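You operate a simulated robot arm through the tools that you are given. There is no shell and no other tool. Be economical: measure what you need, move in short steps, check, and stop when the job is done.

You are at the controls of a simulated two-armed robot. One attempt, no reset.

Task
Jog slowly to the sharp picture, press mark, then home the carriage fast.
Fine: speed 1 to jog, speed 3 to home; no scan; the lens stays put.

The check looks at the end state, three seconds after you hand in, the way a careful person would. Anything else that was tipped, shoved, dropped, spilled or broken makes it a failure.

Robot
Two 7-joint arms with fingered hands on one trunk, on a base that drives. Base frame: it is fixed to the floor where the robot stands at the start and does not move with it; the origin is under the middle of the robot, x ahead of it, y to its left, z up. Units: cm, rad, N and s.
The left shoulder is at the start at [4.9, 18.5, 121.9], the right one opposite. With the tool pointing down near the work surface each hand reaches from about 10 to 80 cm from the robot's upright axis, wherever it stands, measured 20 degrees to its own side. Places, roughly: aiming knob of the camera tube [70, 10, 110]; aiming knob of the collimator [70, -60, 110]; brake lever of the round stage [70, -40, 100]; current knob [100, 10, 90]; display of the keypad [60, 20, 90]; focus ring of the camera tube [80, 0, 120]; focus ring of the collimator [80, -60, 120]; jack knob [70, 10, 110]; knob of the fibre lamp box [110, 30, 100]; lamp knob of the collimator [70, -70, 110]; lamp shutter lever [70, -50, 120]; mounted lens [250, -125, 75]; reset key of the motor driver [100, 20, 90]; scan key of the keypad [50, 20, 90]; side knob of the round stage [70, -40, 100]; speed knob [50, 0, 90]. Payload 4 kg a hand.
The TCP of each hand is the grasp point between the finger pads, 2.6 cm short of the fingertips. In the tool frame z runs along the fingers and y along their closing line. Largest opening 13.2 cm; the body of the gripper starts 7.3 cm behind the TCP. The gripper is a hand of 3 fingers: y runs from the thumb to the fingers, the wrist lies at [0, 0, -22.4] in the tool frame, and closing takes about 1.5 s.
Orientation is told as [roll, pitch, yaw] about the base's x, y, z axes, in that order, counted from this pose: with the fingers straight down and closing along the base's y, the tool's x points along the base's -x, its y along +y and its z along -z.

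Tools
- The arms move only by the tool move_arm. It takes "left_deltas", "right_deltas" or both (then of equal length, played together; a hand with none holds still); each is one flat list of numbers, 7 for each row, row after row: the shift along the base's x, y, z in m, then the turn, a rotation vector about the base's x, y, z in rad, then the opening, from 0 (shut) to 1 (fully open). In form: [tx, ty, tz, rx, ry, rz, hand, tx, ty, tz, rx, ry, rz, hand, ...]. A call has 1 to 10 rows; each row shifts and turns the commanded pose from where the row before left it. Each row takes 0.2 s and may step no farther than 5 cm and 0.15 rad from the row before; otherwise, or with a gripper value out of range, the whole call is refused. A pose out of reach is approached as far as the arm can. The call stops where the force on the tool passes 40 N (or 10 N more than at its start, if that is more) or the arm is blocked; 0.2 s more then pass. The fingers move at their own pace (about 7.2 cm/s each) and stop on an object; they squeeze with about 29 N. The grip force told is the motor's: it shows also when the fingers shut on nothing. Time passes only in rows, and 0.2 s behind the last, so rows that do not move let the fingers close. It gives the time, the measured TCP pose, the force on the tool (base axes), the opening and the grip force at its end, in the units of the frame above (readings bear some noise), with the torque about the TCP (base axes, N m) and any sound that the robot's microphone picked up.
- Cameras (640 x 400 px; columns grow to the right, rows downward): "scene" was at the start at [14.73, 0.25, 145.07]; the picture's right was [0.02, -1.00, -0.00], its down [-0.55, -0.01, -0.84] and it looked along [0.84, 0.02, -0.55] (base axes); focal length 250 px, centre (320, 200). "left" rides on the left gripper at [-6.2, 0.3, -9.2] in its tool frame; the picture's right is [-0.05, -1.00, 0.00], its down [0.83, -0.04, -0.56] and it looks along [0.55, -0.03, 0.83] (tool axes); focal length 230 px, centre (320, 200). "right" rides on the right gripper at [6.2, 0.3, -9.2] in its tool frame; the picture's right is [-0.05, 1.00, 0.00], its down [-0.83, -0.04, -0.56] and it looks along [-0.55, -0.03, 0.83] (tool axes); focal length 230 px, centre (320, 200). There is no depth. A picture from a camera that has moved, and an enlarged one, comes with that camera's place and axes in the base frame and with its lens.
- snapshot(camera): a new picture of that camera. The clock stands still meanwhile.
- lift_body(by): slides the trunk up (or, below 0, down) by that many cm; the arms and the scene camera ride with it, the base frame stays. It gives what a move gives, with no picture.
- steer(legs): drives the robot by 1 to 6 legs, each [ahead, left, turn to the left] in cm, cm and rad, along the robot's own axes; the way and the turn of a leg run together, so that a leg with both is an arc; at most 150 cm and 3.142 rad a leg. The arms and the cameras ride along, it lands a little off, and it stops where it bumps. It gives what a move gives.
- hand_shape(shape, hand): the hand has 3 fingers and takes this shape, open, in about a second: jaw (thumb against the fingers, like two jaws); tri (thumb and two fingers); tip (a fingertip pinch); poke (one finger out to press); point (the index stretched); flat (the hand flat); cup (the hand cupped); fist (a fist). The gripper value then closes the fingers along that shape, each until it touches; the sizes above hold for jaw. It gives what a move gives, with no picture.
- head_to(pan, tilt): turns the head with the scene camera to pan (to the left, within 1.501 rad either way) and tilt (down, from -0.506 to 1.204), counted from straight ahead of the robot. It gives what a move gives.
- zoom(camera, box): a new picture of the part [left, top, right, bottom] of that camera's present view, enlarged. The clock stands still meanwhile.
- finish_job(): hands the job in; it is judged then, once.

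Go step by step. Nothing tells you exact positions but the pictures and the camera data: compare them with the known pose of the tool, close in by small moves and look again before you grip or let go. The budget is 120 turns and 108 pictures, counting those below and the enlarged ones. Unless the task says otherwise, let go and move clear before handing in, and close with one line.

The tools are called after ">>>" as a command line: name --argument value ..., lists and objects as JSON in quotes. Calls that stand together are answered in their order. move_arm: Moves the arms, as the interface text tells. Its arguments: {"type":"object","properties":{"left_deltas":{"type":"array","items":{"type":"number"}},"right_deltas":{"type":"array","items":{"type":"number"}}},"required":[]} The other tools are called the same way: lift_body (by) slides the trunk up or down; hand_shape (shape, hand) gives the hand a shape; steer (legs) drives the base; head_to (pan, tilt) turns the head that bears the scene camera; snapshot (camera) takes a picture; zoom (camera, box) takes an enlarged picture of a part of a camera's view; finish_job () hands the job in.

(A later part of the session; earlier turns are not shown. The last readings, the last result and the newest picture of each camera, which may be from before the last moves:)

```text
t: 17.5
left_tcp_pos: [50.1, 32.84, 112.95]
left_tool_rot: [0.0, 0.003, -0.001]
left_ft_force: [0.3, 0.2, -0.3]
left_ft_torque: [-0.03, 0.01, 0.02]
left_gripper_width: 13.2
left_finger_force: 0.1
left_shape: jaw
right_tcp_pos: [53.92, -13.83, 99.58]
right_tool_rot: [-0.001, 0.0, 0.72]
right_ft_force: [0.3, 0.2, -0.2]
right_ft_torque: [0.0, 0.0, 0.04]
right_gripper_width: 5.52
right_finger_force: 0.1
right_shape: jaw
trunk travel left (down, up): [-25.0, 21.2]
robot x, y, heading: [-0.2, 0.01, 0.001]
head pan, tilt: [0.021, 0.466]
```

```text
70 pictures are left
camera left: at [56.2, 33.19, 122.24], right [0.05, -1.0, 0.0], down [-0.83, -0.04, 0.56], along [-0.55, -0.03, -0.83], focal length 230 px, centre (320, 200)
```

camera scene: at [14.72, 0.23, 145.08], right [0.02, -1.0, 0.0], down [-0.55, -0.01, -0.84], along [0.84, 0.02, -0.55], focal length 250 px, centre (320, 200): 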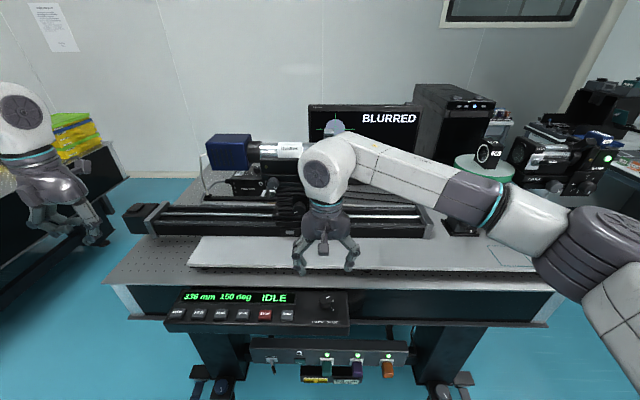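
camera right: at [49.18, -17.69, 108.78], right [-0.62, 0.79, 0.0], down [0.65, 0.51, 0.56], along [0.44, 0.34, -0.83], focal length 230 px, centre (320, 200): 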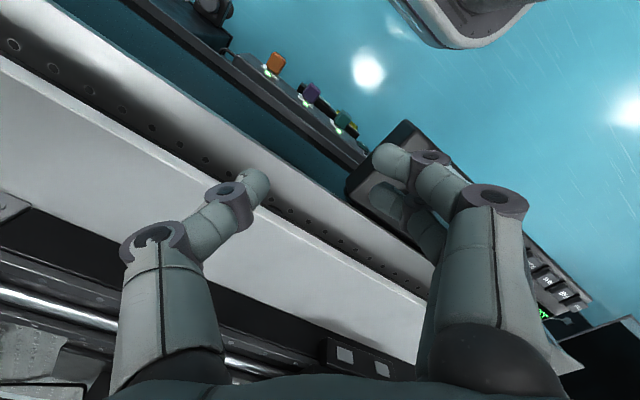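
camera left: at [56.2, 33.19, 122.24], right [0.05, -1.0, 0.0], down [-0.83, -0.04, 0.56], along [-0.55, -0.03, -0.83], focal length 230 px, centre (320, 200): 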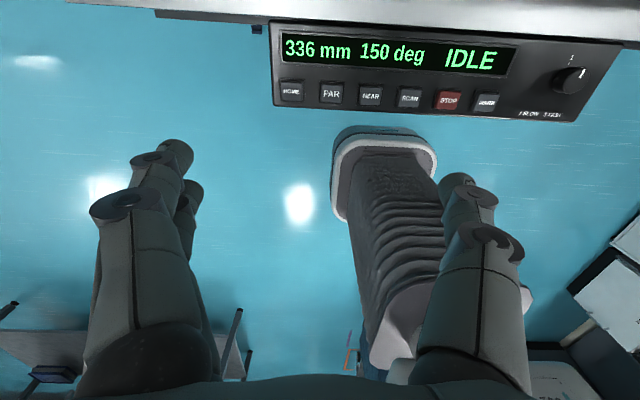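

The hand is freed. Now I form tip from the clean jaw and close the pinch.

>>> hand_shape --hand "left" --shape "tip"

>>> move_arm --left_deltas '[0, 0, 0, 0, 0, 0, 0.7, 0, 0, 0, 0, 0, 0, 0.4, 0, 0, 0, 0, 0, 0, 0.2, 0, 0, 0, 0, 0, 0, 0, 0, 0, 0, 0, 0, 0, 0, 0, 0, 0, 0, 0, 0, 0, 0, 0, 0, 0, 0, 0, 0]'

>>> snapshot --camera "left"

>>> zoom --camera "scene" --box '[100, 150, 260, 250]'

```text
t: 18.4
left_tcp_pos: [50.0, 32.75, 113.03]
left_tool_rot: [0.0, 0.0, -0.001]
left_ft_force: [-0.1, -0.6, 0.7]
left_ft_torque: [0.01, 0.01, -0.02]
left_gripper_width: 13.2
left_finger_force: 0.0
left_shape: tip
right_tcp_pos: [53.94, -13.83, 99.55]
right_tool_rot: [0.0, 0.0, 0.72]
right_ft_force: [-0.1, -0.5, -0.3]
right_ft_torque: [0.01, 0.02, 0.01]
right_gripper_width: 5.51
right_finger_force: 0.0
right_shape: jaw
trunk travel left (down, up): [-25.0, 21.2]
robot x, y, heading: [-0.18, -0.03, -0.003]
head pan, tilt: [0.021, 0.466]
```

```text
t: 20.0
left_tcp_pos: [50.04, 32.76, 112.94]
left_tool_rot: [0.001, 0.001, -0.001]
left_ft_force: [0.1, 0.0, 0.3]
left_ft_torque: [-0.01, -0.01, 0.05]
left_gripper_width: 0.0
left_finger_force: 29.1
left_shape: tip
right_tcp_pos: [53.95, -13.84, 99.65]
right_tool_rot: [0.002, -0.001, 0.718]
right_ft_force: [0.6, 0.3, -0.2]
right_ft_torque: [0.0, -0.02, 0.0]
right_gripper_width: 5.52
right_finger_force: 0.0
right_shape: jaw
trunk travel left (down, up): [-25.0, 21.2]
robot x, y, heading: [-0.28, 0.17, 0.0]
head pan, tilt: [0.021, 0.466]
```

```text
69 pictures are left
camera left: at [56.2, 33.18, 122.24], right [0.05, -1.0, 0.0], down [-0.83, -0.04, 0.56], along [-0.55, -0.03, -0.83], focal length 230 px, centre (320, 200)
```

left: 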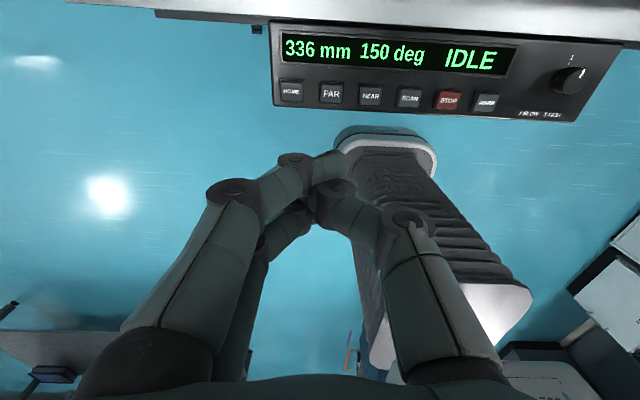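

```text
4.00 times, centred on (180, 200) of scene
camera zoom: at [14.73, 0.24, 145.07], right [0.02, -1.0, 0.0], down [-0.55, -0.01, -0.84], along [0.84, 0.02, -0.55], focal length 999 px, centre (880, 200)
```

zoom: 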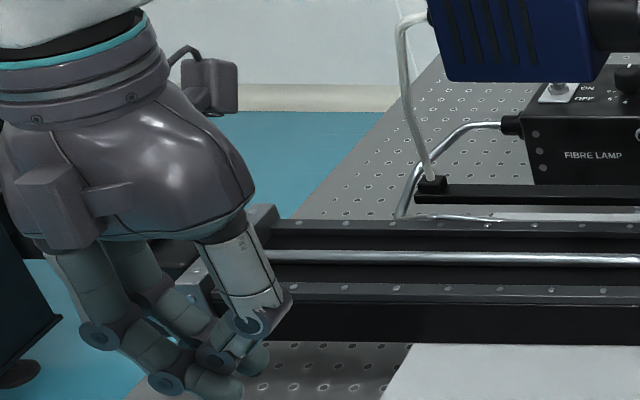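

Closing tip folds the fingers over each other, so instead I will use jaw, partly open, rolled so that the thumb alone is lowest. I also look at the monitor.

>>> hand_shape --hand "left" --shape "jaw"

>>> move_arm --left_deltas '[0, 0, -0.02, 0.1, 0, 0, 0.6, 0, 0, -0.02, 0.1, 0, 0, 0.6, 0, 0, -0.02, 0.1, 0, 0, 0.6, 0, 0, -0.02, 0, 0, 0, 0.6, 0, 0, 0, 0, 0, 0, 0.6]'

>>> snapshot --camera "left"

>>> zoom --camera "scene" --box '[100, 190, 340, 340]'

>>> zoom --camera "scene" --box '[200, 90, 440, 240]'

```text
t: 20.9
left_tcp_pos: [49.97, 32.75, 112.98]
left_tool_rot: [-0.001, 0.0, 0.0]
left_ft_force: [0.3, 0.0, 0.5]
left_ft_torque: [-0.03, 0.04, 0.03]
left_gripper_width: 13.22
left_finger_force: 0.0
left_shape: jaw
right_tcp_pos: [53.82, -13.74, 99.57]
right_tool_rot: [0.0, 0.001, 0.72]
right_ft_force: [0.2, -0.4, 0.5]
right_ft_torque: [0.0, 0.03, 0.01]
right_gripper_width: 5.47
right_finger_force: 0.0
right_shape: jaw
trunk travel left (down, up): [-25.0, 21.2]
robot x, y, heading: [-0.0, -0.34, 0.001]
head pan, tilt: [0.021, 0.466]
```

```text
t: 22.1
left_tcp_pos: [49.88, 32.76, 105.1]
left_tool_rot: [0.298, 0.0, 0.001]
left_ft_force: [0.5, 0.5, -0.2]
left_ft_torque: [0.04, 0.0, 0.0]
left_gripper_width: 7.99
left_finger_force: 0.0
left_shape: jaw
right_tcp_pos: [53.78, -13.83, 99.54]
right_tool_rot: [0.0, -0.002, 0.721]
right_ft_force: [0.9, 0.2, 0.0]
right_ft_torque: [-0.01, 0.02, -0.01]
right_gripper_width: 5.51
right_finger_force: 0.0
right_shape: jaw
trunk travel left (down, up): [-25.0, 21.2]
robot x, y, heading: [-0.01, -0.16, -0.002]
head pan, tilt: [0.021, 0.466]
```

```text
67 pictures are left
camera left: at [56.1, 30.35, 113.94], right [0.05, -0.95, -0.3], down [-0.83, -0.21, 0.52], along [-0.55, 0.22, -0.8], focal length 230 px, centre (320, 200)
```

left: 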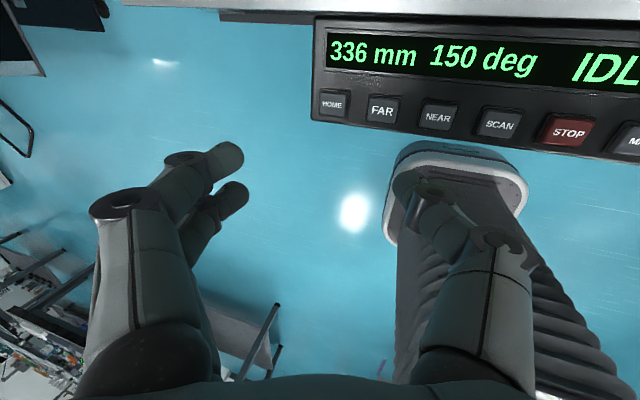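

```text
2.67 times, centred on (220, 265) of scene
camera zoom: at [14.69, 0.21, 145.08], right [0.02, -1.0, 0.0], down [-0.55, -0.01, -0.84], along [0.84, 0.02, -0.55], focal length 666 px, centre (587, 27)
```

zoom: 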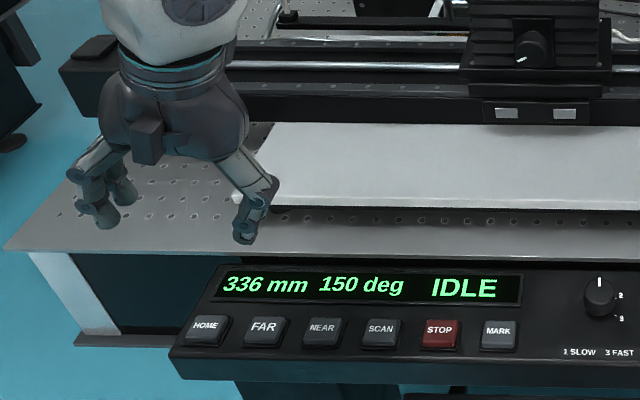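

```text
2.67 times, centred on (320, 165) of scene
camera zoom: at [14.69, 0.21, 145.08], right [0.02, -1.0, 0.0], down [-0.55, -0.01, -0.84], along [0.84, 0.02, -0.55], focal length 666 px, centre (320, 293)
```

zoom: 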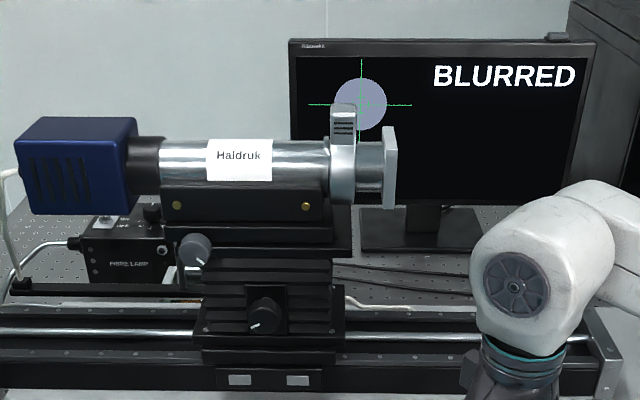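

FAR triangulates to about [50.9, 31.5, 87], and the thumb tip is at about TCP + [0, -3.8, -3.9]. I move it to 3 cm above FAR and verify.

>>> move_arm --left_deltas '[0.005, 0.013, -0.04, 0, 0, 0, 0.6, 0.005, 0.012, -0.04, 0, 0, 0, 0.6, 0, 0, -0.03, 0, 0, 0, 0.6]'

>>> snapshot --camera "left"

>>> zoom --camera "scene" --box '[140, 240, 300, 340]'

```text
t: 22.9
left_tcp_pos: [50.83, 35.15, 93.88]
left_tool_rot: [0.3, 0.001, -0.001]
left_ft_force: [-0.6, 0.2, 0.0]
left_ft_torque: [0.02, 0.01, -0.02]
left_gripper_width: 7.94
left_finger_force: 0.0
left_shape: jaw
right_tcp_pos: [53.96, -13.75, 99.54]
right_tool_rot: [0.0, 0.001, 0.721]
right_ft_force: [0.1, 0.2, 0.0]
right_ft_torque: [-0.02, 0.02, -0.01]
right_gripper_width: 5.51
right_finger_force: 0.0
right_shape: jaw
trunk travel left (down, up): [-25.0, 21.2]
robot x, y, heading: [-0.1, -0.04, 0.006]
head pan, tilt: [0.021, 0.466]
```

```text
64 pictures are left
camera left: at [57.09, 32.9, 102.92], right [0.05, -0.95, -0.3], down [-0.83, -0.21, 0.52], along [-0.55, 0.22, -0.8], focal length 230 px, centre (320, 200)
```

left: 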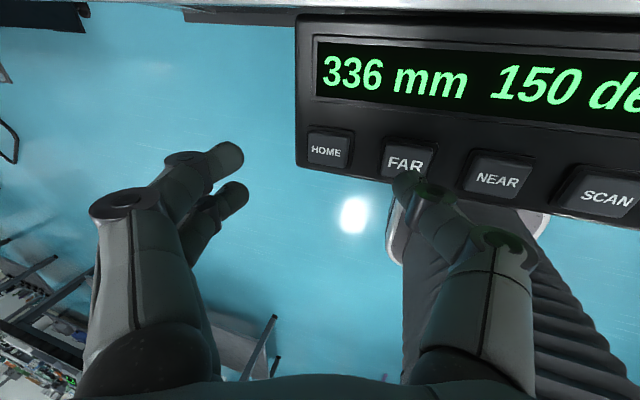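

```text
4.00 times, centred on (220, 290) of scene
camera zoom: at [14.79, 0.21, 145.07], right [0.02, -1.0, 0.0], down [-0.55, -0.01, -0.84], along [0.84, 0.02, -0.55], focal length 999 px, centre (720, -160)
```

zoom: 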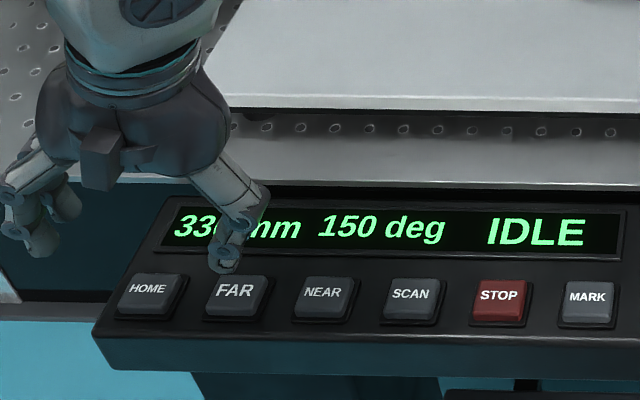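

The tip is aligned over FAR. I lower it in small steps toward contact, watching force and sound.

>>> move_arm --left_deltas '[0.003, 0, -0.02, 0, 0, 0, 0.6, 0, 0, -0.004, 0, 0, 0, 0.6, 0, 0, -0.003, 0, 0, 0, 0.6]'

>>> zoom --camera "left" --box '[280, 20, 640, 245]'

```text
t: 23.7
left_tcp_pos: [51.31, 35.28, 91.56]
left_tool_rot: [0.301, 0.0, 0.0]
left_ft_force: [-1.7, -0.4, 1.8]
left_ft_torque: [-0.1, 0.05, -0.01]
left_gripper_width: 7.95
left_finger_force: 0.0
left_shape: jaw
right_tcp_pos: [53.9, -13.88, 99.6]
right_tool_rot: [0.001, 0.0, 0.721]
right_ft_force: [1.0, -0.1, 0.0]
right_ft_torque: [0.02, 0.01, -0.01]
right_gripper_width: 5.53
right_finger_force: 0.1
right_shape: jaw
trunk travel left (down, up): [-25.0, 21.2]
robot x, y, heading: [-0.06, -0.1, 0.003]
head pan, tilt: [0.021, 0.466]
heard: click
```

```text
1.78 times, centred on (460, 132) of left
camera zoom: at [57.42, 32.9, 100.27], right [0.05, -0.95, -0.3], down [-0.83, -0.21, 0.52], along [-0.55, 0.22, -0.8], focal length 409 px, centre (71, 320)
```

zoom: 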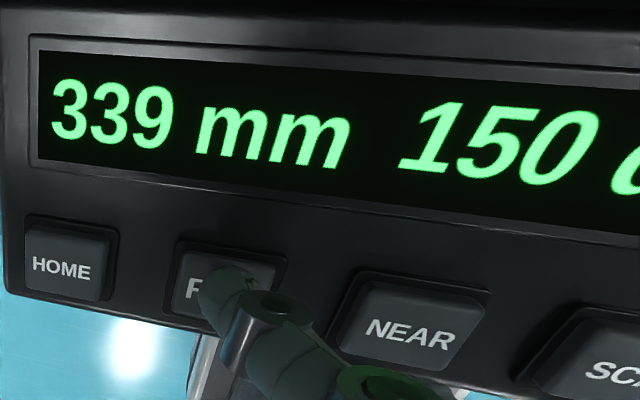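

The key clicked and the readout went to 339 mm. I check the state and the monitor, and whether it moves while held.

>>> zoom --camera "scene" --box '[170, 90, 450, 310]'

>>> move_arm --left_deltas '[0, 0, 0, 0, 0, 0, 0.6]'

>>> zoom --camera "scene" --box '[170, 90, 450, 310]'

```text
1.82 times, centred on (310, 200) of scene
camera zoom: at [14.7, 0.22, 145.08], right [0.02, -1.0, 0.0], down [-0.55, -0.01, -0.84], along [0.84, 0.02, -0.55], focal length 454 px, centre (338, 200)
```

zoom: 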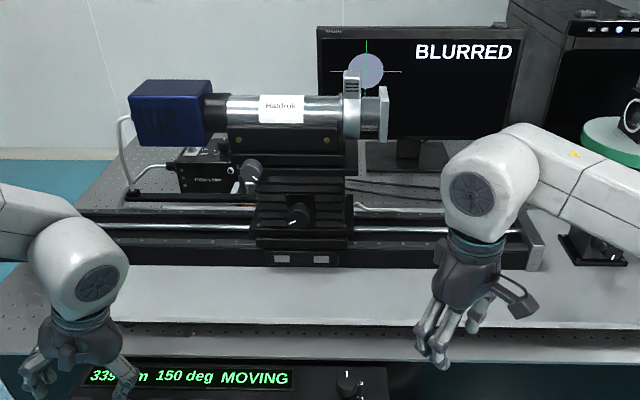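

```text
t: 24.1
left_tcp_pos: [51.18, 35.28, 91.3]
left_tool_rot: [0.299, 0.0, 0.0]
left_ft_force: [0.3, 0.0, 1.8]
left_ft_torque: [-0.08, 0.01, 0.01]
left_gripper_width: 7.94
left_finger_force: 0.0
left_shape: jaw
right_tcp_pos: [53.83, -13.96, 99.64]
right_tool_rot: [-0.001, 0.001, 0.72]
right_ft_force: [-0.4, -0.3, 0.6]
right_ft_torque: [0.02, -0.01, 0.02]
right_gripper_width: 5.49
right_finger_force: 0.1
right_shape: jaw
trunk travel left (down, up): [-25.0, 21.2]
robot x, y, heading: [0.19, 0.48, 0.0]
head pan, tilt: [0.021, 0.466]
```

```text
1.82 times, centred on (310, 200) of scene
camera zoom: at [14.71, 0.22, 145.08], right [0.02, -1.0, 0.0], down [-0.55, -0.01, -0.84], along [0.84, 0.02, -0.55], focal length 454 px, centre (338, 200)
```

zoom: 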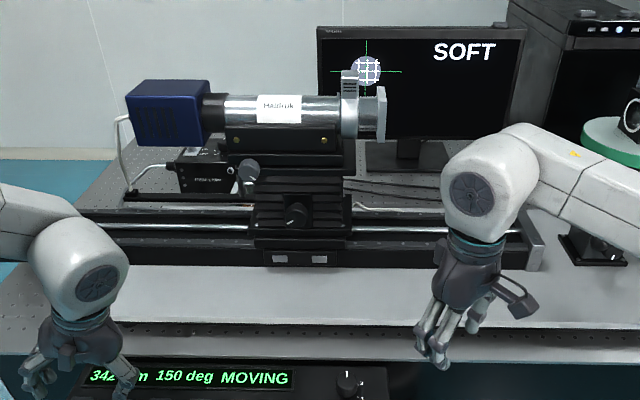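

Already SOFT and moving the right way at ~342 mm. I release now to see whether it stops by itself.

>>> move_arm --left_deltas '[0, 0, 0.015, 0, 0, 0, 0.6]'

>>> zoom --camera "scene" --box '[170, 90, 450, 310]'

>>> zoom --camera "left" --box '[280, 20, 640, 245]'

```text
t: 24.5
left_tcp_pos: [51.13, 35.29, 92.86]
left_tool_rot: [0.3, -0.001, 0.001]
left_ft_force: [0.2, 0.3, 0.3]
left_ft_torque: [-0.04, 0.0, -0.02]
left_gripper_width: 7.93
left_finger_force: 0.1
left_shape: jaw
right_tcp_pos: [53.86, -13.93, 99.65]
right_tool_rot: [0.0, 0.001, 0.722]
right_ft_force: [-0.9, -0.2, -0.1]
right_ft_torque: [-0.03, 0.0, -0.04]
right_gripper_width: 5.5
right_finger_force: 0.0
right_shape: jaw
trunk travel left (down, up): [-25.0, 21.2]
robot x, y, heading: [-0.12, 0.0, -0.001]
head pan, tilt: [0.021, 0.466]
```

```text
1.82 times, centred on (310, 200) of scene
camera zoom: at [14.66, 0.22, 145.08], right [0.02, -1.0, 0.0], down [-0.55, -0.01, -0.84], along [0.84, 0.02, -0.55], focal length 454 px, centre (338, 200)
```

zoom: 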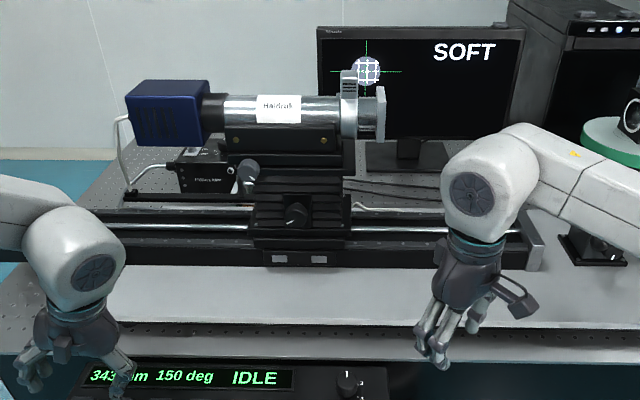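

```text
1.78 times, centred on (460, 132) of left
camera zoom: at [57.34, 32.88, 101.75], right [0.05, -0.95, -0.3], down [-0.83, -0.21, 0.52], along [-0.56, 0.22, -0.8], focal length 409 px, centre (71, 320)
```

zoom: 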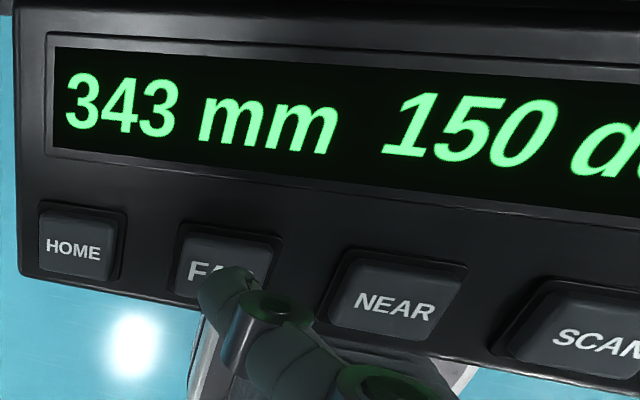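

It jogs only while held, at roughly 8 mm/s. I tap FAR again briefly.

>>> move_arm --left_deltas '[0, 0, -0.014, 0, 0, 0, 0.6, 0, 0, 0.014, 0, 0, 0, 0.6]'

>>> zoom --camera "scene" --box '[170, 90, 450, 310]'

```text
t: 25.1
left_tcp_pos: [51.01, 35.34, 92.86]
left_tool_rot: [0.3, 0.0, 0.001]
left_ft_force: [0.6, -0.1, 0.0]
left_ft_torque: [0.02, -0.01, 0.02]
left_gripper_width: 7.94
left_finger_force: 0.0
left_shape: jaw
right_tcp_pos: [53.86, -13.85, 99.56]
right_tool_rot: [0.001, -0.002, 0.721]
right_ft_force: [-0.2, 0.3, 0.7]
right_ft_torque: [0.01, -0.03, 0.01]
right_gripper_width: 5.51
right_finger_force: 0.1
right_shape: jaw
trunk travel left (down, up): [-25.0, 21.2]
robot x, y, heading: [-0.15, 0.03, 0.001]
head pan, tilt: [0.021, 0.466]
```

```text
1.82 times, centred on (310, 200) of scene
camera zoom: at [14.61, 0.21, 145.09], right [0.02, -1.0, 0.0], down [-0.55, -0.01, -0.84], along [0.84, 0.02, -0.55], focal length 454 px, centre (338, 200)
```

zoom: 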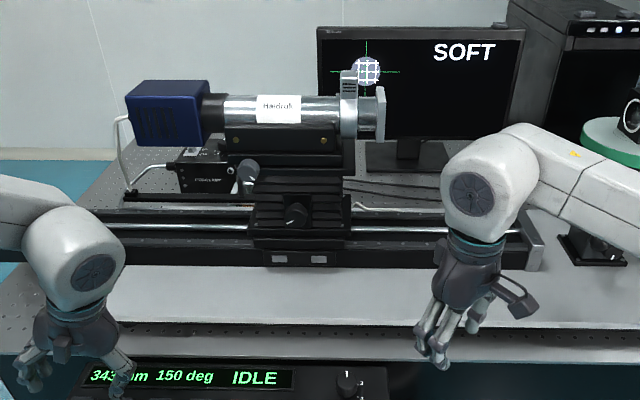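

No click: the tap was too short. I press slightly deeper with one holding row.

>>> move_arm --left_deltas '[0, 0, -0.015, 0, 0, 0, 0.6, 0, 0, -0.001, 0, 0, 0, 0.6, 0, 0, 0.016, 0, 0, 0, 0.6]'

>>> zoom --camera "scene" --box '[170, 90, 450, 310]'

```text
t: 25.9
left_tcp_pos: [51.12, 35.11, 92.81]
left_tool_rot: [0.3, 0.0, -0.001]
left_ft_force: [0.2, 1.2, 0.3]
left_ft_torque: [0.0, -0.02, -0.03]
left_gripper_width: 7.94
left_finger_force: 0.0
left_shape: jaw
right_tcp_pos: [54.02, -13.79, 99.56]
right_tool_rot: [0.001, 0.0, 0.721]
right_ft_force: [0.8, -0.4, 1.0]
right_ft_torque: [-0.01, 0.03, 0.0]
right_gripper_width: 5.49
right_finger_force: 0.1
right_shape: jaw
trunk travel left (down, up): [-25.0, 21.2]
robot x, y, heading: [0.03, 0.02, -0.003]
head pan, tilt: [0.021, 0.466]
heard: click
```

```text
1.82 times, centred on (310, 200) of scene
camera zoom: at [14.7, 0.23, 145.08], right [0.02, -1.0, 0.0], down [-0.55, -0.01, -0.84], along [0.84, 0.02, -0.55], focal length 454 px, centre (338, 200)
```

zoom: 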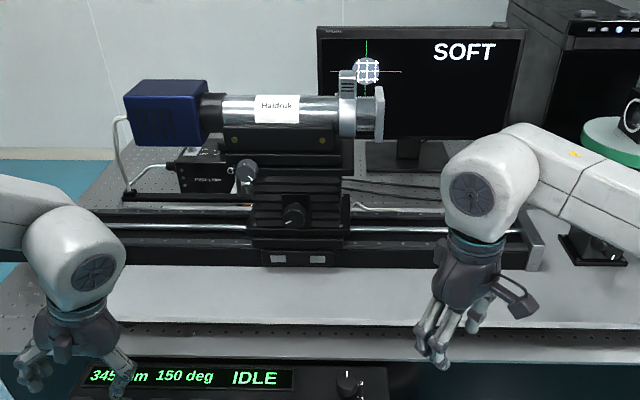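

345 mm and still SOFT, about 2 mm per tap. I tap again.

>>> move_arm --left_deltas '[0, 0, -0.015, 0, 0, 0, 0.6, 0, 0, -0.001, 0, 0, 0, 0.6, 0, 0, 0.016, 0, 0, 0, 0.6]'

>>> zoom --camera "scene" --box '[170, 90, 450, 310]'

```text
t: 26.7
left_tcp_pos: [51.28, 35.22, 92.66]
left_tool_rot: [0.3, 0.0, 0.001]
left_ft_force: [0.0, 0.1, 0.3]
left_ft_torque: [0.03, 0.0, 0.0]
left_gripper_width: 7.94
left_finger_force: 0.0
left_shape: jaw
right_tcp_pos: [53.83, -13.81, 99.59]
right_tool_rot: [0.001, 0.0, 0.721]
right_ft_force: [0.4, 0.5, 0.5]
right_ft_torque: [0.01, 0.01, -0.02]
right_gripper_width: 5.49
right_finger_force: 0.1
right_shape: jaw
trunk travel left (down, up): [-25.0, 21.2]
robot x, y, heading: [0.3, -0.21, -0.003]
head pan, tilt: [0.021, 0.466]
heard: click
```

```text
1.82 times, centred on (310, 200) of scene
camera zoom: at [14.69, 0.23, 145.08], right [0.02, -1.0, 0.0], down [-0.55, -0.01, -0.84], along [0.84, 0.02, -0.55], focal length 454 px, centre (338, 200)
```

zoom: 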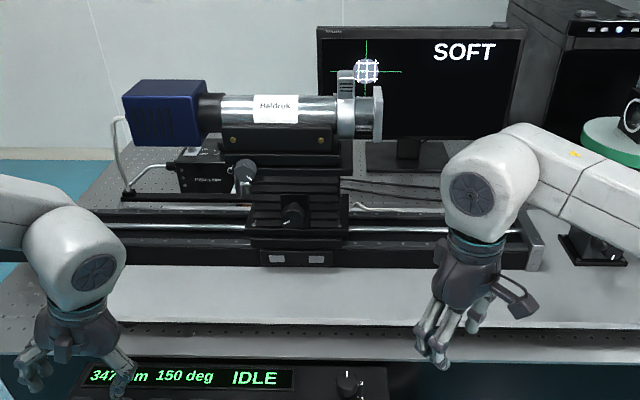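

347 mm, grid getting crisper but still SOFT. Another tap.

>>> move_arm --left_deltas '[0, 0, -0.015, 0, 0, 0, 0.6, 0, 0, -0.001, 0, 0, 0, 0.6, 0, 0, 0.016, 0, 0, 0, 0.6]'

>>> zoom --camera "scene" --box '[170, 90, 450, 310]'

```text
t: 27.5
left_tcp_pos: [51.26, 35.25, 92.82]
left_tool_rot: [0.301, 0.0, -0.002]
left_ft_force: [0.3, 0.1, 0.5]
left_ft_torque: [-0.01, 0.01, -0.03]
left_gripper_width: 7.92
left_finger_force: 0.0
left_shape: jaw
right_tcp_pos: [53.95, -13.83, 99.58]
right_tool_rot: [0.0, 0.001, 0.721]
right_ft_force: [-0.3, 1.0, 0.2]
right_ft_torque: [-0.02, -0.01, -0.01]
right_gripper_width: 5.48
right_finger_force: 0.0
right_shape: jaw
trunk travel left (down, up): [-25.0, 21.2]
robot x, y, heading: [0.15, -0.13, -0.001]
head pan, tilt: [0.021, 0.466]
heard: click
```

```text
1.82 times, centred on (310, 200) of scene
camera zoom: at [14.68, 0.23, 145.08], right [0.02, -1.0, 0.0], down [-0.55, -0.01, -0.84], along [0.84, 0.02, -0.55], focal length 454 px, centre (338, 200)
```

zoom: 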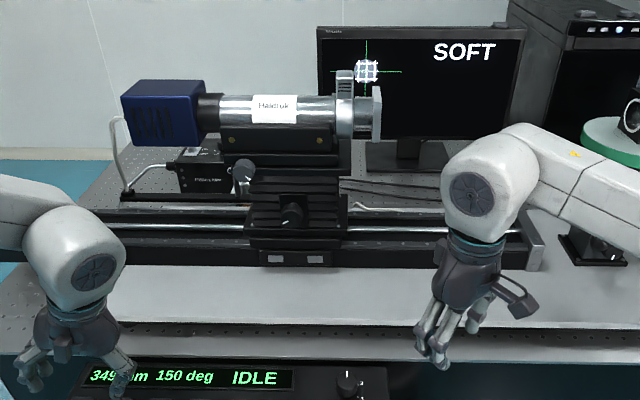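

349 mm, still SOFT and the disc is shrinking. Another tap.

>>> move_arm --left_deltas '[0, 0, -0.015, 0, 0, 0, 0.6, 0, 0, -0.001, 0, 0, 0, 0.6, 0, 0, 0.016, 0, 0, 0, 0.6]'

>>> zoom --camera "scene" --box '[170, 90, 450, 310]'

```text
t: 28.3
left_tcp_pos: [51.18, 35.22, 92.79]
left_tool_rot: [0.3, 0.0, 0.001]
left_ft_force: [-0.9, -0.4, 0.8]
left_ft_torque: [0.0, 0.0, 0.0]
left_gripper_width: 7.98
left_finger_force: 0.1
left_shape: jaw
right_tcp_pos: [53.8, -13.89, 99.54]
right_tool_rot: [0.0, 0.001, 0.721]
right_ft_force: [0.4, 0.3, -0.1]
right_ft_torque: [-0.06, 0.02, -0.01]
right_gripper_width: 5.48
right_finger_force: 0.0
right_shape: jaw
trunk travel left (down, up): [-25.0, 21.2]
robot x, y, heading: [0.64, -0.15, 0.001]
head pan, tilt: [0.021, 0.466]
heard: click
```

```text
1.82 times, centred on (310, 200) of scene
camera zoom: at [14.69, 0.23, 145.08], right [0.02, -1.0, 0.0], down [-0.55, -0.01, -0.84], along [0.84, 0.02, -0.55], focal length 454 px, centre (338, 200)
```

zoom: 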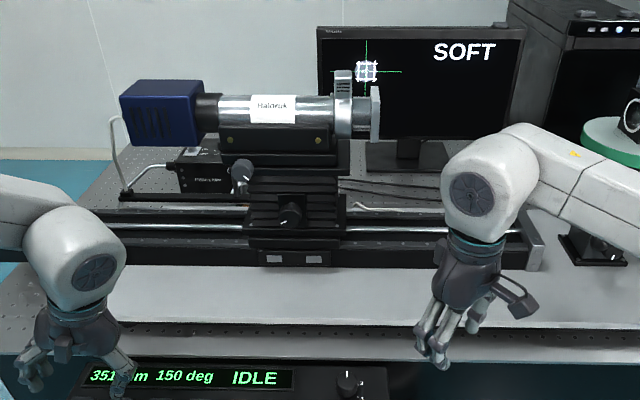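

351 mm, still SOFT but nearly in focus. One more tap.

>>> move_arm --left_deltas '[0, 0, -0.015, 0, 0, 0, 0.6, 0, 0, -0.001, 0, 0, 0, 0.6, 0, 0, 0.016, 0, 0, 0, 0.6]'

>>> zoom --camera "scene" --box '[170, 90, 450, 310]'

>>> zoom --camera "scene" --box '[350, 100, 430, 150]'

```text
t: 29.1
left_tcp_pos: [51.24, 35.32, 92.87]
left_tool_rot: [0.299, -0.002, -0.001]
left_ft_force: [-0.3, 0.3, -0.2]
left_ft_torque: [0.03, 0.01, 0.01]
left_gripper_width: 7.95
left_finger_force: 0.0
left_shape: jaw
right_tcp_pos: [53.84, -13.75, 99.48]
right_tool_rot: [0.0, -0.001, 0.721]
right_ft_force: [-0.3, -0.7, 0.4]
right_ft_torque: [-0.01, -0.02, 0.0]
right_gripper_width: 5.5
right_finger_force: 0.0
right_shape: jaw
trunk travel left (down, up): [-25.0, 21.2]
robot x, y, heading: [-0.13, -0.41, 0.004]
head pan, tilt: [0.021, 0.466]
heard: click
```

```text
1.82 times, centred on (310, 200) of scene
camera zoom: at [14.68, 0.23, 145.08], right [0.02, -1.0, 0.0], down [-0.55, -0.01, -0.84], along [0.84, 0.02, -0.55], focal length 454 px, centre (338, 200)
```

zoom: 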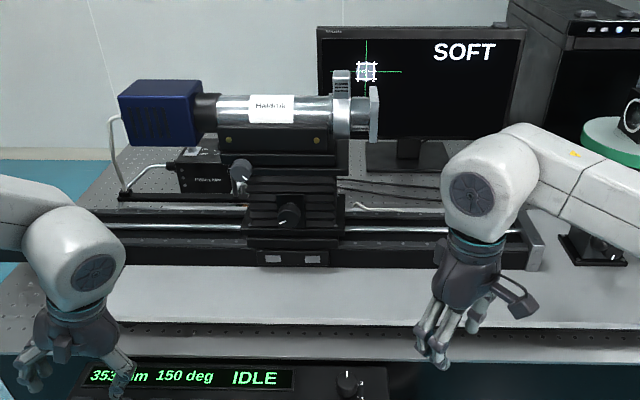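

```text
8.00 times, centred on (390, 125) of scene
camera zoom: at [14.68, 0.23, 145.08], right [0.02, -1.0, 0.0], down [-0.55, -0.01, -0.84], along [0.84, 0.02, -0.55], focal length 1998 px, centre (-240, 800)
```

zoom: 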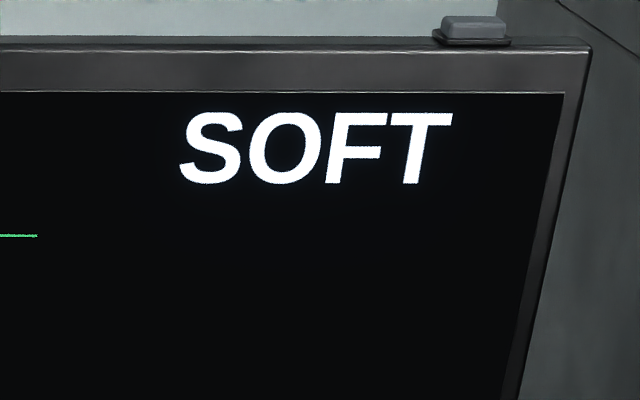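

353 mm, still SOFT. Next tap.

>>> move_arm --left_deltas '[0, 0, -0.015, 0, 0, 0, 0.6, 0, 0, -0.001, 0, 0, 0, 0.6, 0, 0, 0.016, 0, 0, 0, 0.6]'

>>> zoom --camera "scene" --box '[170, 90, 450, 310]'

```text
t: 29.9
left_tcp_pos: [51.21, 35.11, 92.8]
left_tool_rot: [0.299, 0.0, -0.001]
left_ft_force: [-0.2, 0.0, 0.4]
left_ft_torque: [0.0, -0.01, -0.01]
left_gripper_width: 7.94
left_finger_force: 0.0
left_shape: jaw
right_tcp_pos: [53.96, -13.94, 99.55]
right_tool_rot: [0.0, 0.0, 0.72]
right_ft_force: [-0.3, 0.2, 0.6]
right_ft_torque: [0.0, -0.03, 0.0]
right_gripper_width: 5.49
right_finger_force: 0.0
right_shape: jaw
trunk travel left (down, up): [-25.0, 21.2]
robot x, y, heading: [0.06, 0.06, 0.002]
head pan, tilt: [0.021, 0.466]
heard: click
```

```text
1.82 times, centred on (310, 200) of scene
camera zoom: at [14.69, 0.23, 145.08], right [0.02, -1.0, 0.0], down [-0.55, -0.01, -0.84], along [0.84, 0.02, -0.55], focal length 454 px, centre (338, 200)
```

zoom: 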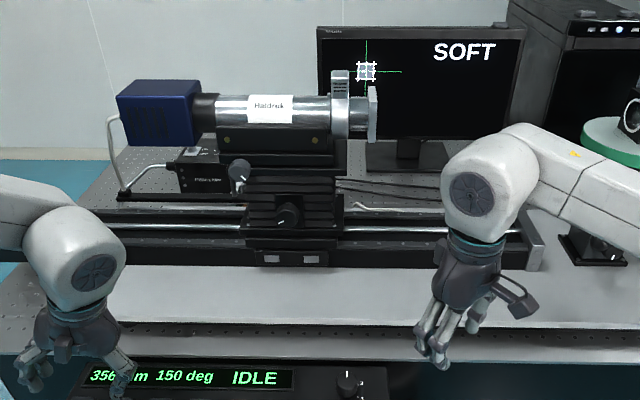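

356 mm, still SOFT. Tap again and look closely at the monitor image.

>>> move_arm --left_deltas '[0, 0, -0.015, 0, 0, 0, 0.6, 0, 0, -0.001, 0, 0, 0, 0.6, 0, 0, 0.016, 0, 0, 0, 0.6]'

>>> zoom --camera "scene" --box '[300, 90, 428, 170]'

```text
t: 30.7
left_tcp_pos: [51.08, 35.15, 92.73]
left_tool_rot: [0.301, 0.001, 0.001]
left_ft_force: [0.1, 0.2, 0.0]
left_ft_torque: [0.02, -0.01, 0.01]
left_gripper_width: 7.98
left_finger_force: 0.1
left_shape: jaw
right_tcp_pos: [53.85, -13.82, 99.61]
right_tool_rot: [0.001, 0.0, 0.721]
right_ft_force: [-0.1, 0.5, 0.1]
right_ft_torque: [0.0, 0.02, 0.0]
right_gripper_width: 5.5
right_finger_force: 0.2
right_shape: jaw
trunk travel left (down, up): [-25.0, 21.2]
robot x, y, heading: [0.37, -0.11, -0.003]
head pan, tilt: [0.021, 0.466]
heard: click
```

```text
5.00 times, centred on (364, 130) of scene
camera zoom: at [14.69, 0.23, 145.08], right [0.02, -1.0, 0.0], down [-0.55, -0.01, -0.84], along [0.84, 0.02, -0.55], focal length 1249 px, centre (100, 550)
```

zoom: 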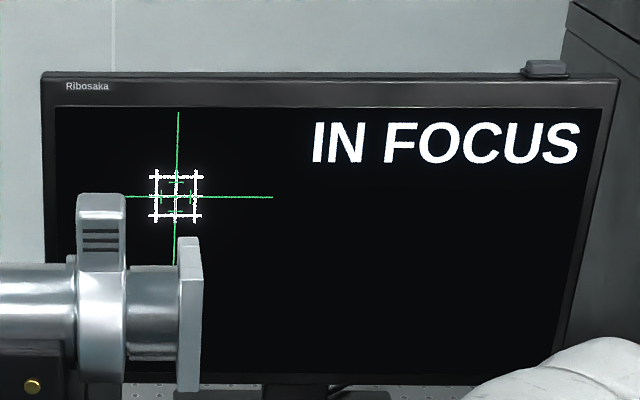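

IN FOCUS. Now I lift off FAR and carry the thumb over to MARK, moving the right hand a bit aside.

>>> move_arm --left_deltas '[0, 0, 0.03, 0, 0, 0, 0.6, 0, -0.045, 0, 0, 0, 0, 0.6, 0, -0.045, 0, 0, 0, 0, 0.6, 0, -0.045, 0, 0, 0, 0, 0.6, 0, -0.045, 0, 0, 0, 0, 0.6, 0, -0.04, 0, 0, 0, 0, 0.6, 0, 0, -0.02, 0, 0, 0, 0.6]' --right_deltas '[0, -0.03, 0.01, 0, 0, 0, 0.42, 0, -0.03, 0, 0, 0, 0, 0.42, 0, -0.02, 0, 0, 0, 0, 0.42, 0, 0, 0, 0, 0, 0, 0.42, 0, 0, 0, 0, 0, 0, 0.42, 0, 0, 0, 0, 0, 0, 0.42, 0, 0, 0, 0, 0, 0, 0.42]'

>>> snapshot --camera "left"

>>> zoom --camera "scene" --box '[180, 220, 340, 320]'

```text
t: 32.3
left_tcp_pos: [49.66, 17.21, 94.93]
left_tool_rot: [0.299, -0.001, -0.001]
left_ft_force: [0.5, 0.2, -0.1]
left_ft_torque: [0.01, 0.06, 0.02]
left_gripper_width: 7.93
left_finger_force: 0.1
left_shape: jaw
left hand out of reach, approached as far as the arm can: row 5, 6, 7
right_tcp_pos: [53.78, -21.86, 100.53]
right_tool_rot: [0.0, 0.002, 0.719]
right_ft_force: [0.4, -0.2, 0.4]
right_ft_torque: [-0.03, 0.04, -0.01]
right_gripper_width: 5.5
right_finger_force: 0.0
right_shape: jaw
trunk travel left (down, up): [-25.0, 21.2]
robot x, y, heading: [0.02, 0.09, 0.001]
head pan, tilt: [0.021, 0.466]
```

```text
48 pictures are left
camera left: at [55.87, 15.01, 103.8], right [0.05, -0.95, -0.29], down [-0.83, -0.21, 0.52], along [-0.55, 0.22, -0.8], focal length 230 px, centre (320, 200)
```

left: 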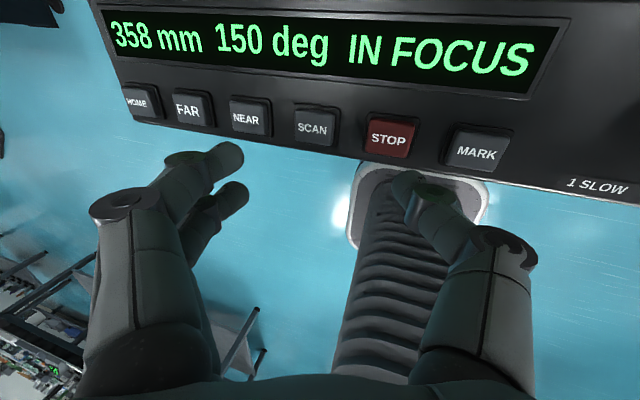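

```text
4.00 times, centred on (260, 270) of scene
camera zoom: at [14.82, 0.26, 145.06], right [0.02, -1.0, 0.0], down [-0.55, -0.01, -0.84], along [0.83, 0.02, -0.55], focal length 999 px, centre (560, -80)
```

zoom: 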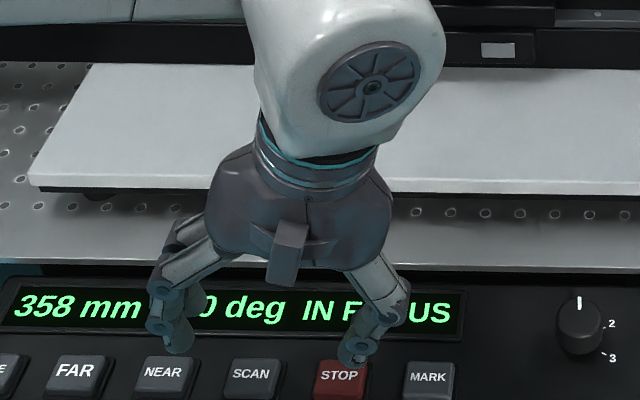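

That lean puts MARK out of the left arm's reach. The display reads 358 mm IN FOCUS. I take the left hand back toward HOME/FAR, lifted, and will use the right thumb for MARK.

>>> move_arm --left_deltas '[0, 0, 0.045, 0, 0, 0, 0.6, 0, 0.045, 0, 0, 0, 0, 0.6, 0, 0.045, 0, 0, 0, 0, 0.6, 0, 0.045, 0, 0, 0, 0, 0.6, 0, 0.045, 0, 0, 0, 0, 0.6, 0, 0.04, 0, 0, 0, 0, 0.6, 0, 0.045, 0, 0, 0, 0, 0.6]'

>>> move_arm --right_deltas '[0, 0.035, 0, 0, 0, -0.12, 0.6, 0, 0.035, 0, 0, 0, -0.12, 0.6, 0, 0.035, 0, 0, 0, -0.12, 0.6, 0, 0.035, 0, 0, 0, -0.12, 0.6, -0.013, 0.035, 0, 0, 0, -0.12, 0.6, -0.014, 0.035, 0, 0, 0, -0.12, 0.6, 0, 0.035, 0, 0.1, 0, 0, 0.6, 0, 0.035, 0, 0.1, 0, 0, 0.6, 0, 0.035, 0, 0.1, 0, 0, 0.6, 0, 0.035, -0.03, 0, 0, 0, 0.6]'

>>> snapshot --camera "right"

>>> snapshot --camera "scene"

```text
t: 33.9
left_tcp_pos: [49.7, 43.82, 99.32]
left_tool_rot: [0.298, 0.0, -0.001]
left_ft_force: [0.5, 0.1, -0.6]
left_ft_torque: [-0.03, 0.01, -0.01]
left_gripper_width: 7.95
left_finger_force: 0.0
left_shape: jaw
right_tcp_pos: [53.72, -21.8, 100.59]
right_tool_rot: [-0.002, 0.0, 0.719]
right_ft_force: [-0.7, -0.1, 1.2]
right_ft_torque: [-0.03, -0.01, 0.04]
right_gripper_width: 5.5
right_finger_force: 0.1
right_shape: jaw
trunk travel left (down, up): [-25.0, 21.2]
robot x, y, heading: [-0.05, -0.03, 0.003]
head pan, tilt: [0.021, 0.466]
```

```text
t: 36.1
left_tcp_pos: [49.7, 43.88, 99.27]
left_tool_rot: [0.297, 0.0, -0.001]
left_ft_force: [-0.1, -0.4, 0.4]
left_ft_torque: [0.0, -0.02, 0.0]
left_gripper_width: 7.99
left_finger_force: 0.1
left_shape: jaw
right_tcp_pos: [51.08, 13.07, 97.32]
right_tool_rot: [0.299, 0.002, -0.001]
right_ft_force: [0.4, 0.9, 0.3]
right_ft_torque: [0.04, -0.03, 0.01]
right_gripper_width: 7.86
right_finger_force: 0.1
right_shape: jaw
trunk travel left (down, up): [-25.0, 21.2]
robot x, y, heading: [-0.05, -0.03, -0.003]
head pan, tilt: [0.021, 0.466]
```

```text
46 pictures are left
camera right: at [45.13, 10.87, 106.26], right [0.05, 0.95, 0.29], down [0.83, -0.21, 0.52], along [0.55, 0.22, -0.8], focal length 230 px, centre (320, 200)
```

right: 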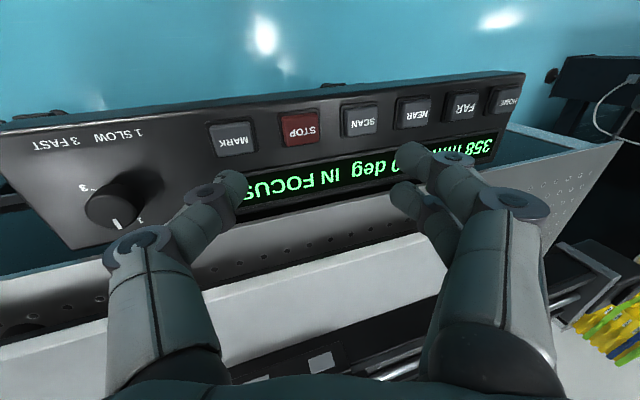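

```text
45 pictures are left
camera scene: at [14.8, 0.42, 145.06], right [0.02, -1.0, 0.0], down [-0.55, -0.01, -0.84], along [0.84, 0.02, -0.55], focal length 250 px, centre (320, 200)
```

scene: 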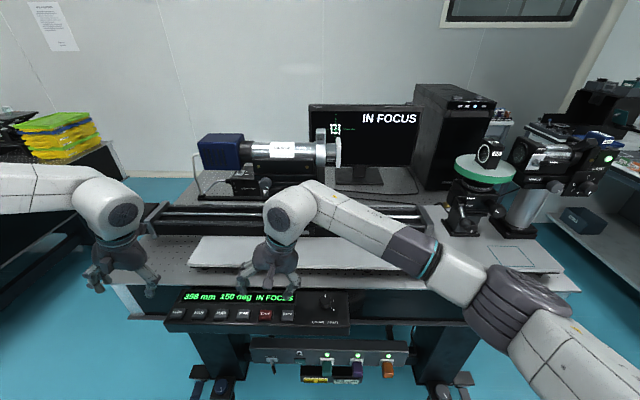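

The right thumb is near MARK. I lower to about 3 cm above and check alignment.

>>> move_arm --right_deltas '[0, 0, -0.033, 0, 0, 0, 0.6]'

>>> snapshot --camera "right"

>>> zoom --camera "scene" --box '[180, 240, 340, 340]'

```text
t: 36.5
left_tcp_pos: [49.66, 43.6, 99.3]
left_tool_rot: [0.3, -0.001, 0.0]
left_ft_force: [0.1, 0.5, 0.1]
left_ft_torque: [0.0, 0.02, 0.01]
left_gripper_width: 7.95
left_finger_force: 0.1
left_shape: jaw
right_tcp_pos: [51.04, 13.13, 94.02]
right_tool_rot: [0.298, 0.003, 0.0]
right_ft_force: [0.9, -0.8, -0.6]
right_ft_torque: [-0.03, 0.0, 0.04]
right_gripper_width: 7.86
right_finger_force: 0.0
right_shape: jaw
trunk travel left (down, up): [-25.0, 21.2]
robot x, y, heading: [0.14, 0.28, -0.004]
head pan, tilt: [0.021, 0.466]
```

```text
44 pictures are left
camera right: at [45.16, 10.8, 102.95], right [0.05, 0.95, 0.3], down [0.83, -0.21, 0.52], along [0.55, 0.22, -0.8], focal length 230 px, centre (320, 200)
```

right: 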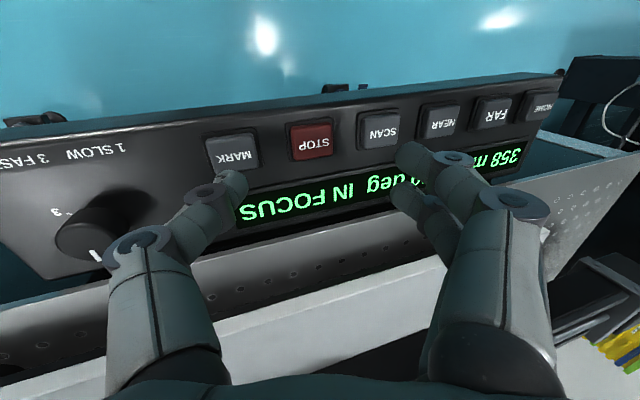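

```text
4.00 times, centred on (260, 290) of scene
camera zoom: at [14.8, 0.24, 145.06], right [0.02, -1.0, 0.0], down [-0.55, -0.01, -0.84], along [0.84, 0.02, -0.55], focal length 999 px, centre (560, -160)
```

zoom: 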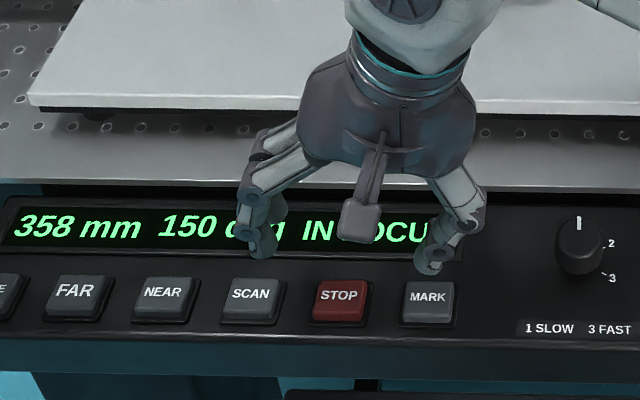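

Aligned over MARK, with the other fingers well above SCAN. I press MARK.

>>> move_arm --right_deltas '[0, 0, -0.02, 0, 0, 0, 0.6, 0, 0, -0.004, 0, 0, 0, 0.6, 0, 0, -0.003, 0, 0, 0, 0.6, 0, 0, 0, 0, 0, 0, 0.6]'

>>> zoom --camera "scene" --box '[180, 240, 340, 340]'

```text
t: 37.5
left_tcp_pos: [49.64, 43.86, 99.49]
left_tool_rot: [0.299, -0.001, -0.001]
left_ft_force: [0.4, -0.5, 0.4]
left_ft_torque: [-0.01, 0.07, 0.0]
left_gripper_width: 7.96
left_finger_force: 0.0
left_shape: jaw
right_tcp_pos: [51.12, 13.2, 91.45]
right_tool_rot: [0.301, 0.001, -0.001]
right_ft_force: [0.3, -0.2, 1.0]
right_ft_torque: [-0.07, 0.02, 0.01]
right_gripper_width: 7.91
right_finger_force: 0.0
right_shape: jaw
trunk travel left (down, up): [-25.0, 21.2]
robot x, y, heading: [0.05, 0.24, 0.004]
head pan, tilt: [0.021, 0.466]
heard: click
```

```text
4.00 times, centred on (260, 290) of scene
camera zoom: at [14.73, 0.24, 145.08], right [0.02, -1.0, 0.0], down [-0.55, -0.01, -0.84], along [0.84, 0.02, -0.55], focal length 999 px, centre (560, -160)
```

zoom: 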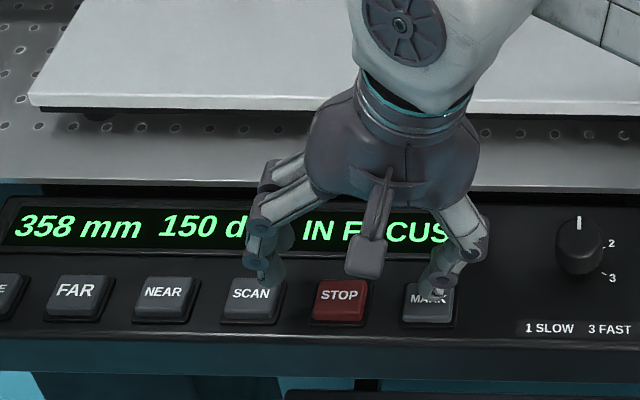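

MARK clicked. I lift off and check the display for confirmation.

>>> move_arm --right_deltas '[0, 0, 0.03, 0, 0, 0, 0.6, 0, 0, 0.03, 0, 0, 0, 0.6, 0, 0, 0.03, 0, 0, 0, 0.6]'

>>> zoom --camera "scene" --box '[160, 90, 448, 330]'

>>> snapshot --camera "right"

```text
t: 38.3
left_tcp_pos: [49.74, 43.73, 99.43]
left_tool_rot: [0.3, 0.0, 0.001]
left_ft_force: [-0.3, 0.0, 0.4]
left_ft_torque: [-0.01, 0.01, -0.03]
left_gripper_width: 7.98
left_finger_force: 0.1
left_shape: jaw
right_tcp_pos: [51.08, 13.15, 100.38]
right_tool_rot: [0.3, 0.001, 0.001]
right_ft_force: [0.2, 0.2, 0.1]
right_ft_torque: [0.0, -0.02, -0.04]
right_gripper_width: 7.87
right_finger_force: 0.1
right_shape: jaw
trunk travel left (down, up): [-25.0, 21.2]
robot x, y, heading: [0.3, 0.23, 0.005]
head pan, tilt: [0.021, 0.466]
```

```text
1.67 times, centred on (304, 210) of scene
camera zoom: at [14.7, 0.27, 145.08], right [0.02, -1.0, 0.0], down [-0.55, -0.01, -0.84], along [0.84, 0.02, -0.55], focal length 416 px, centre (347, 183)
```

zoom: 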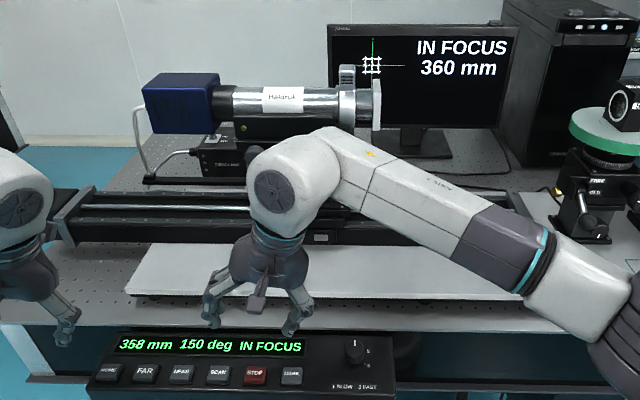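

```text
40 pictures are left
camera right: at [45.04, 10.83, 109.34], right [0.05, 0.95, 0.29], down [0.83, -0.21, 0.52], along [0.55, 0.22, -0.8], focal length 230 px, centre (320, 200)
```

right: 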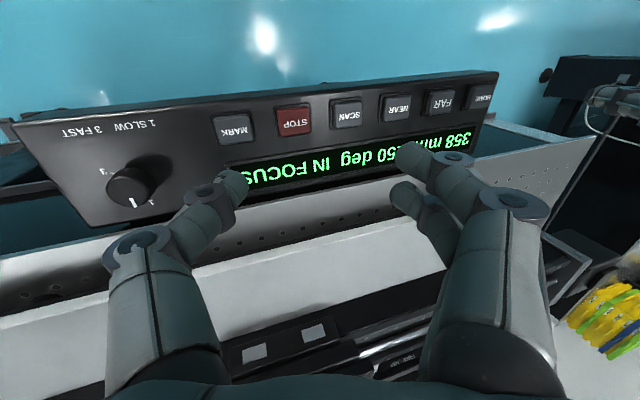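

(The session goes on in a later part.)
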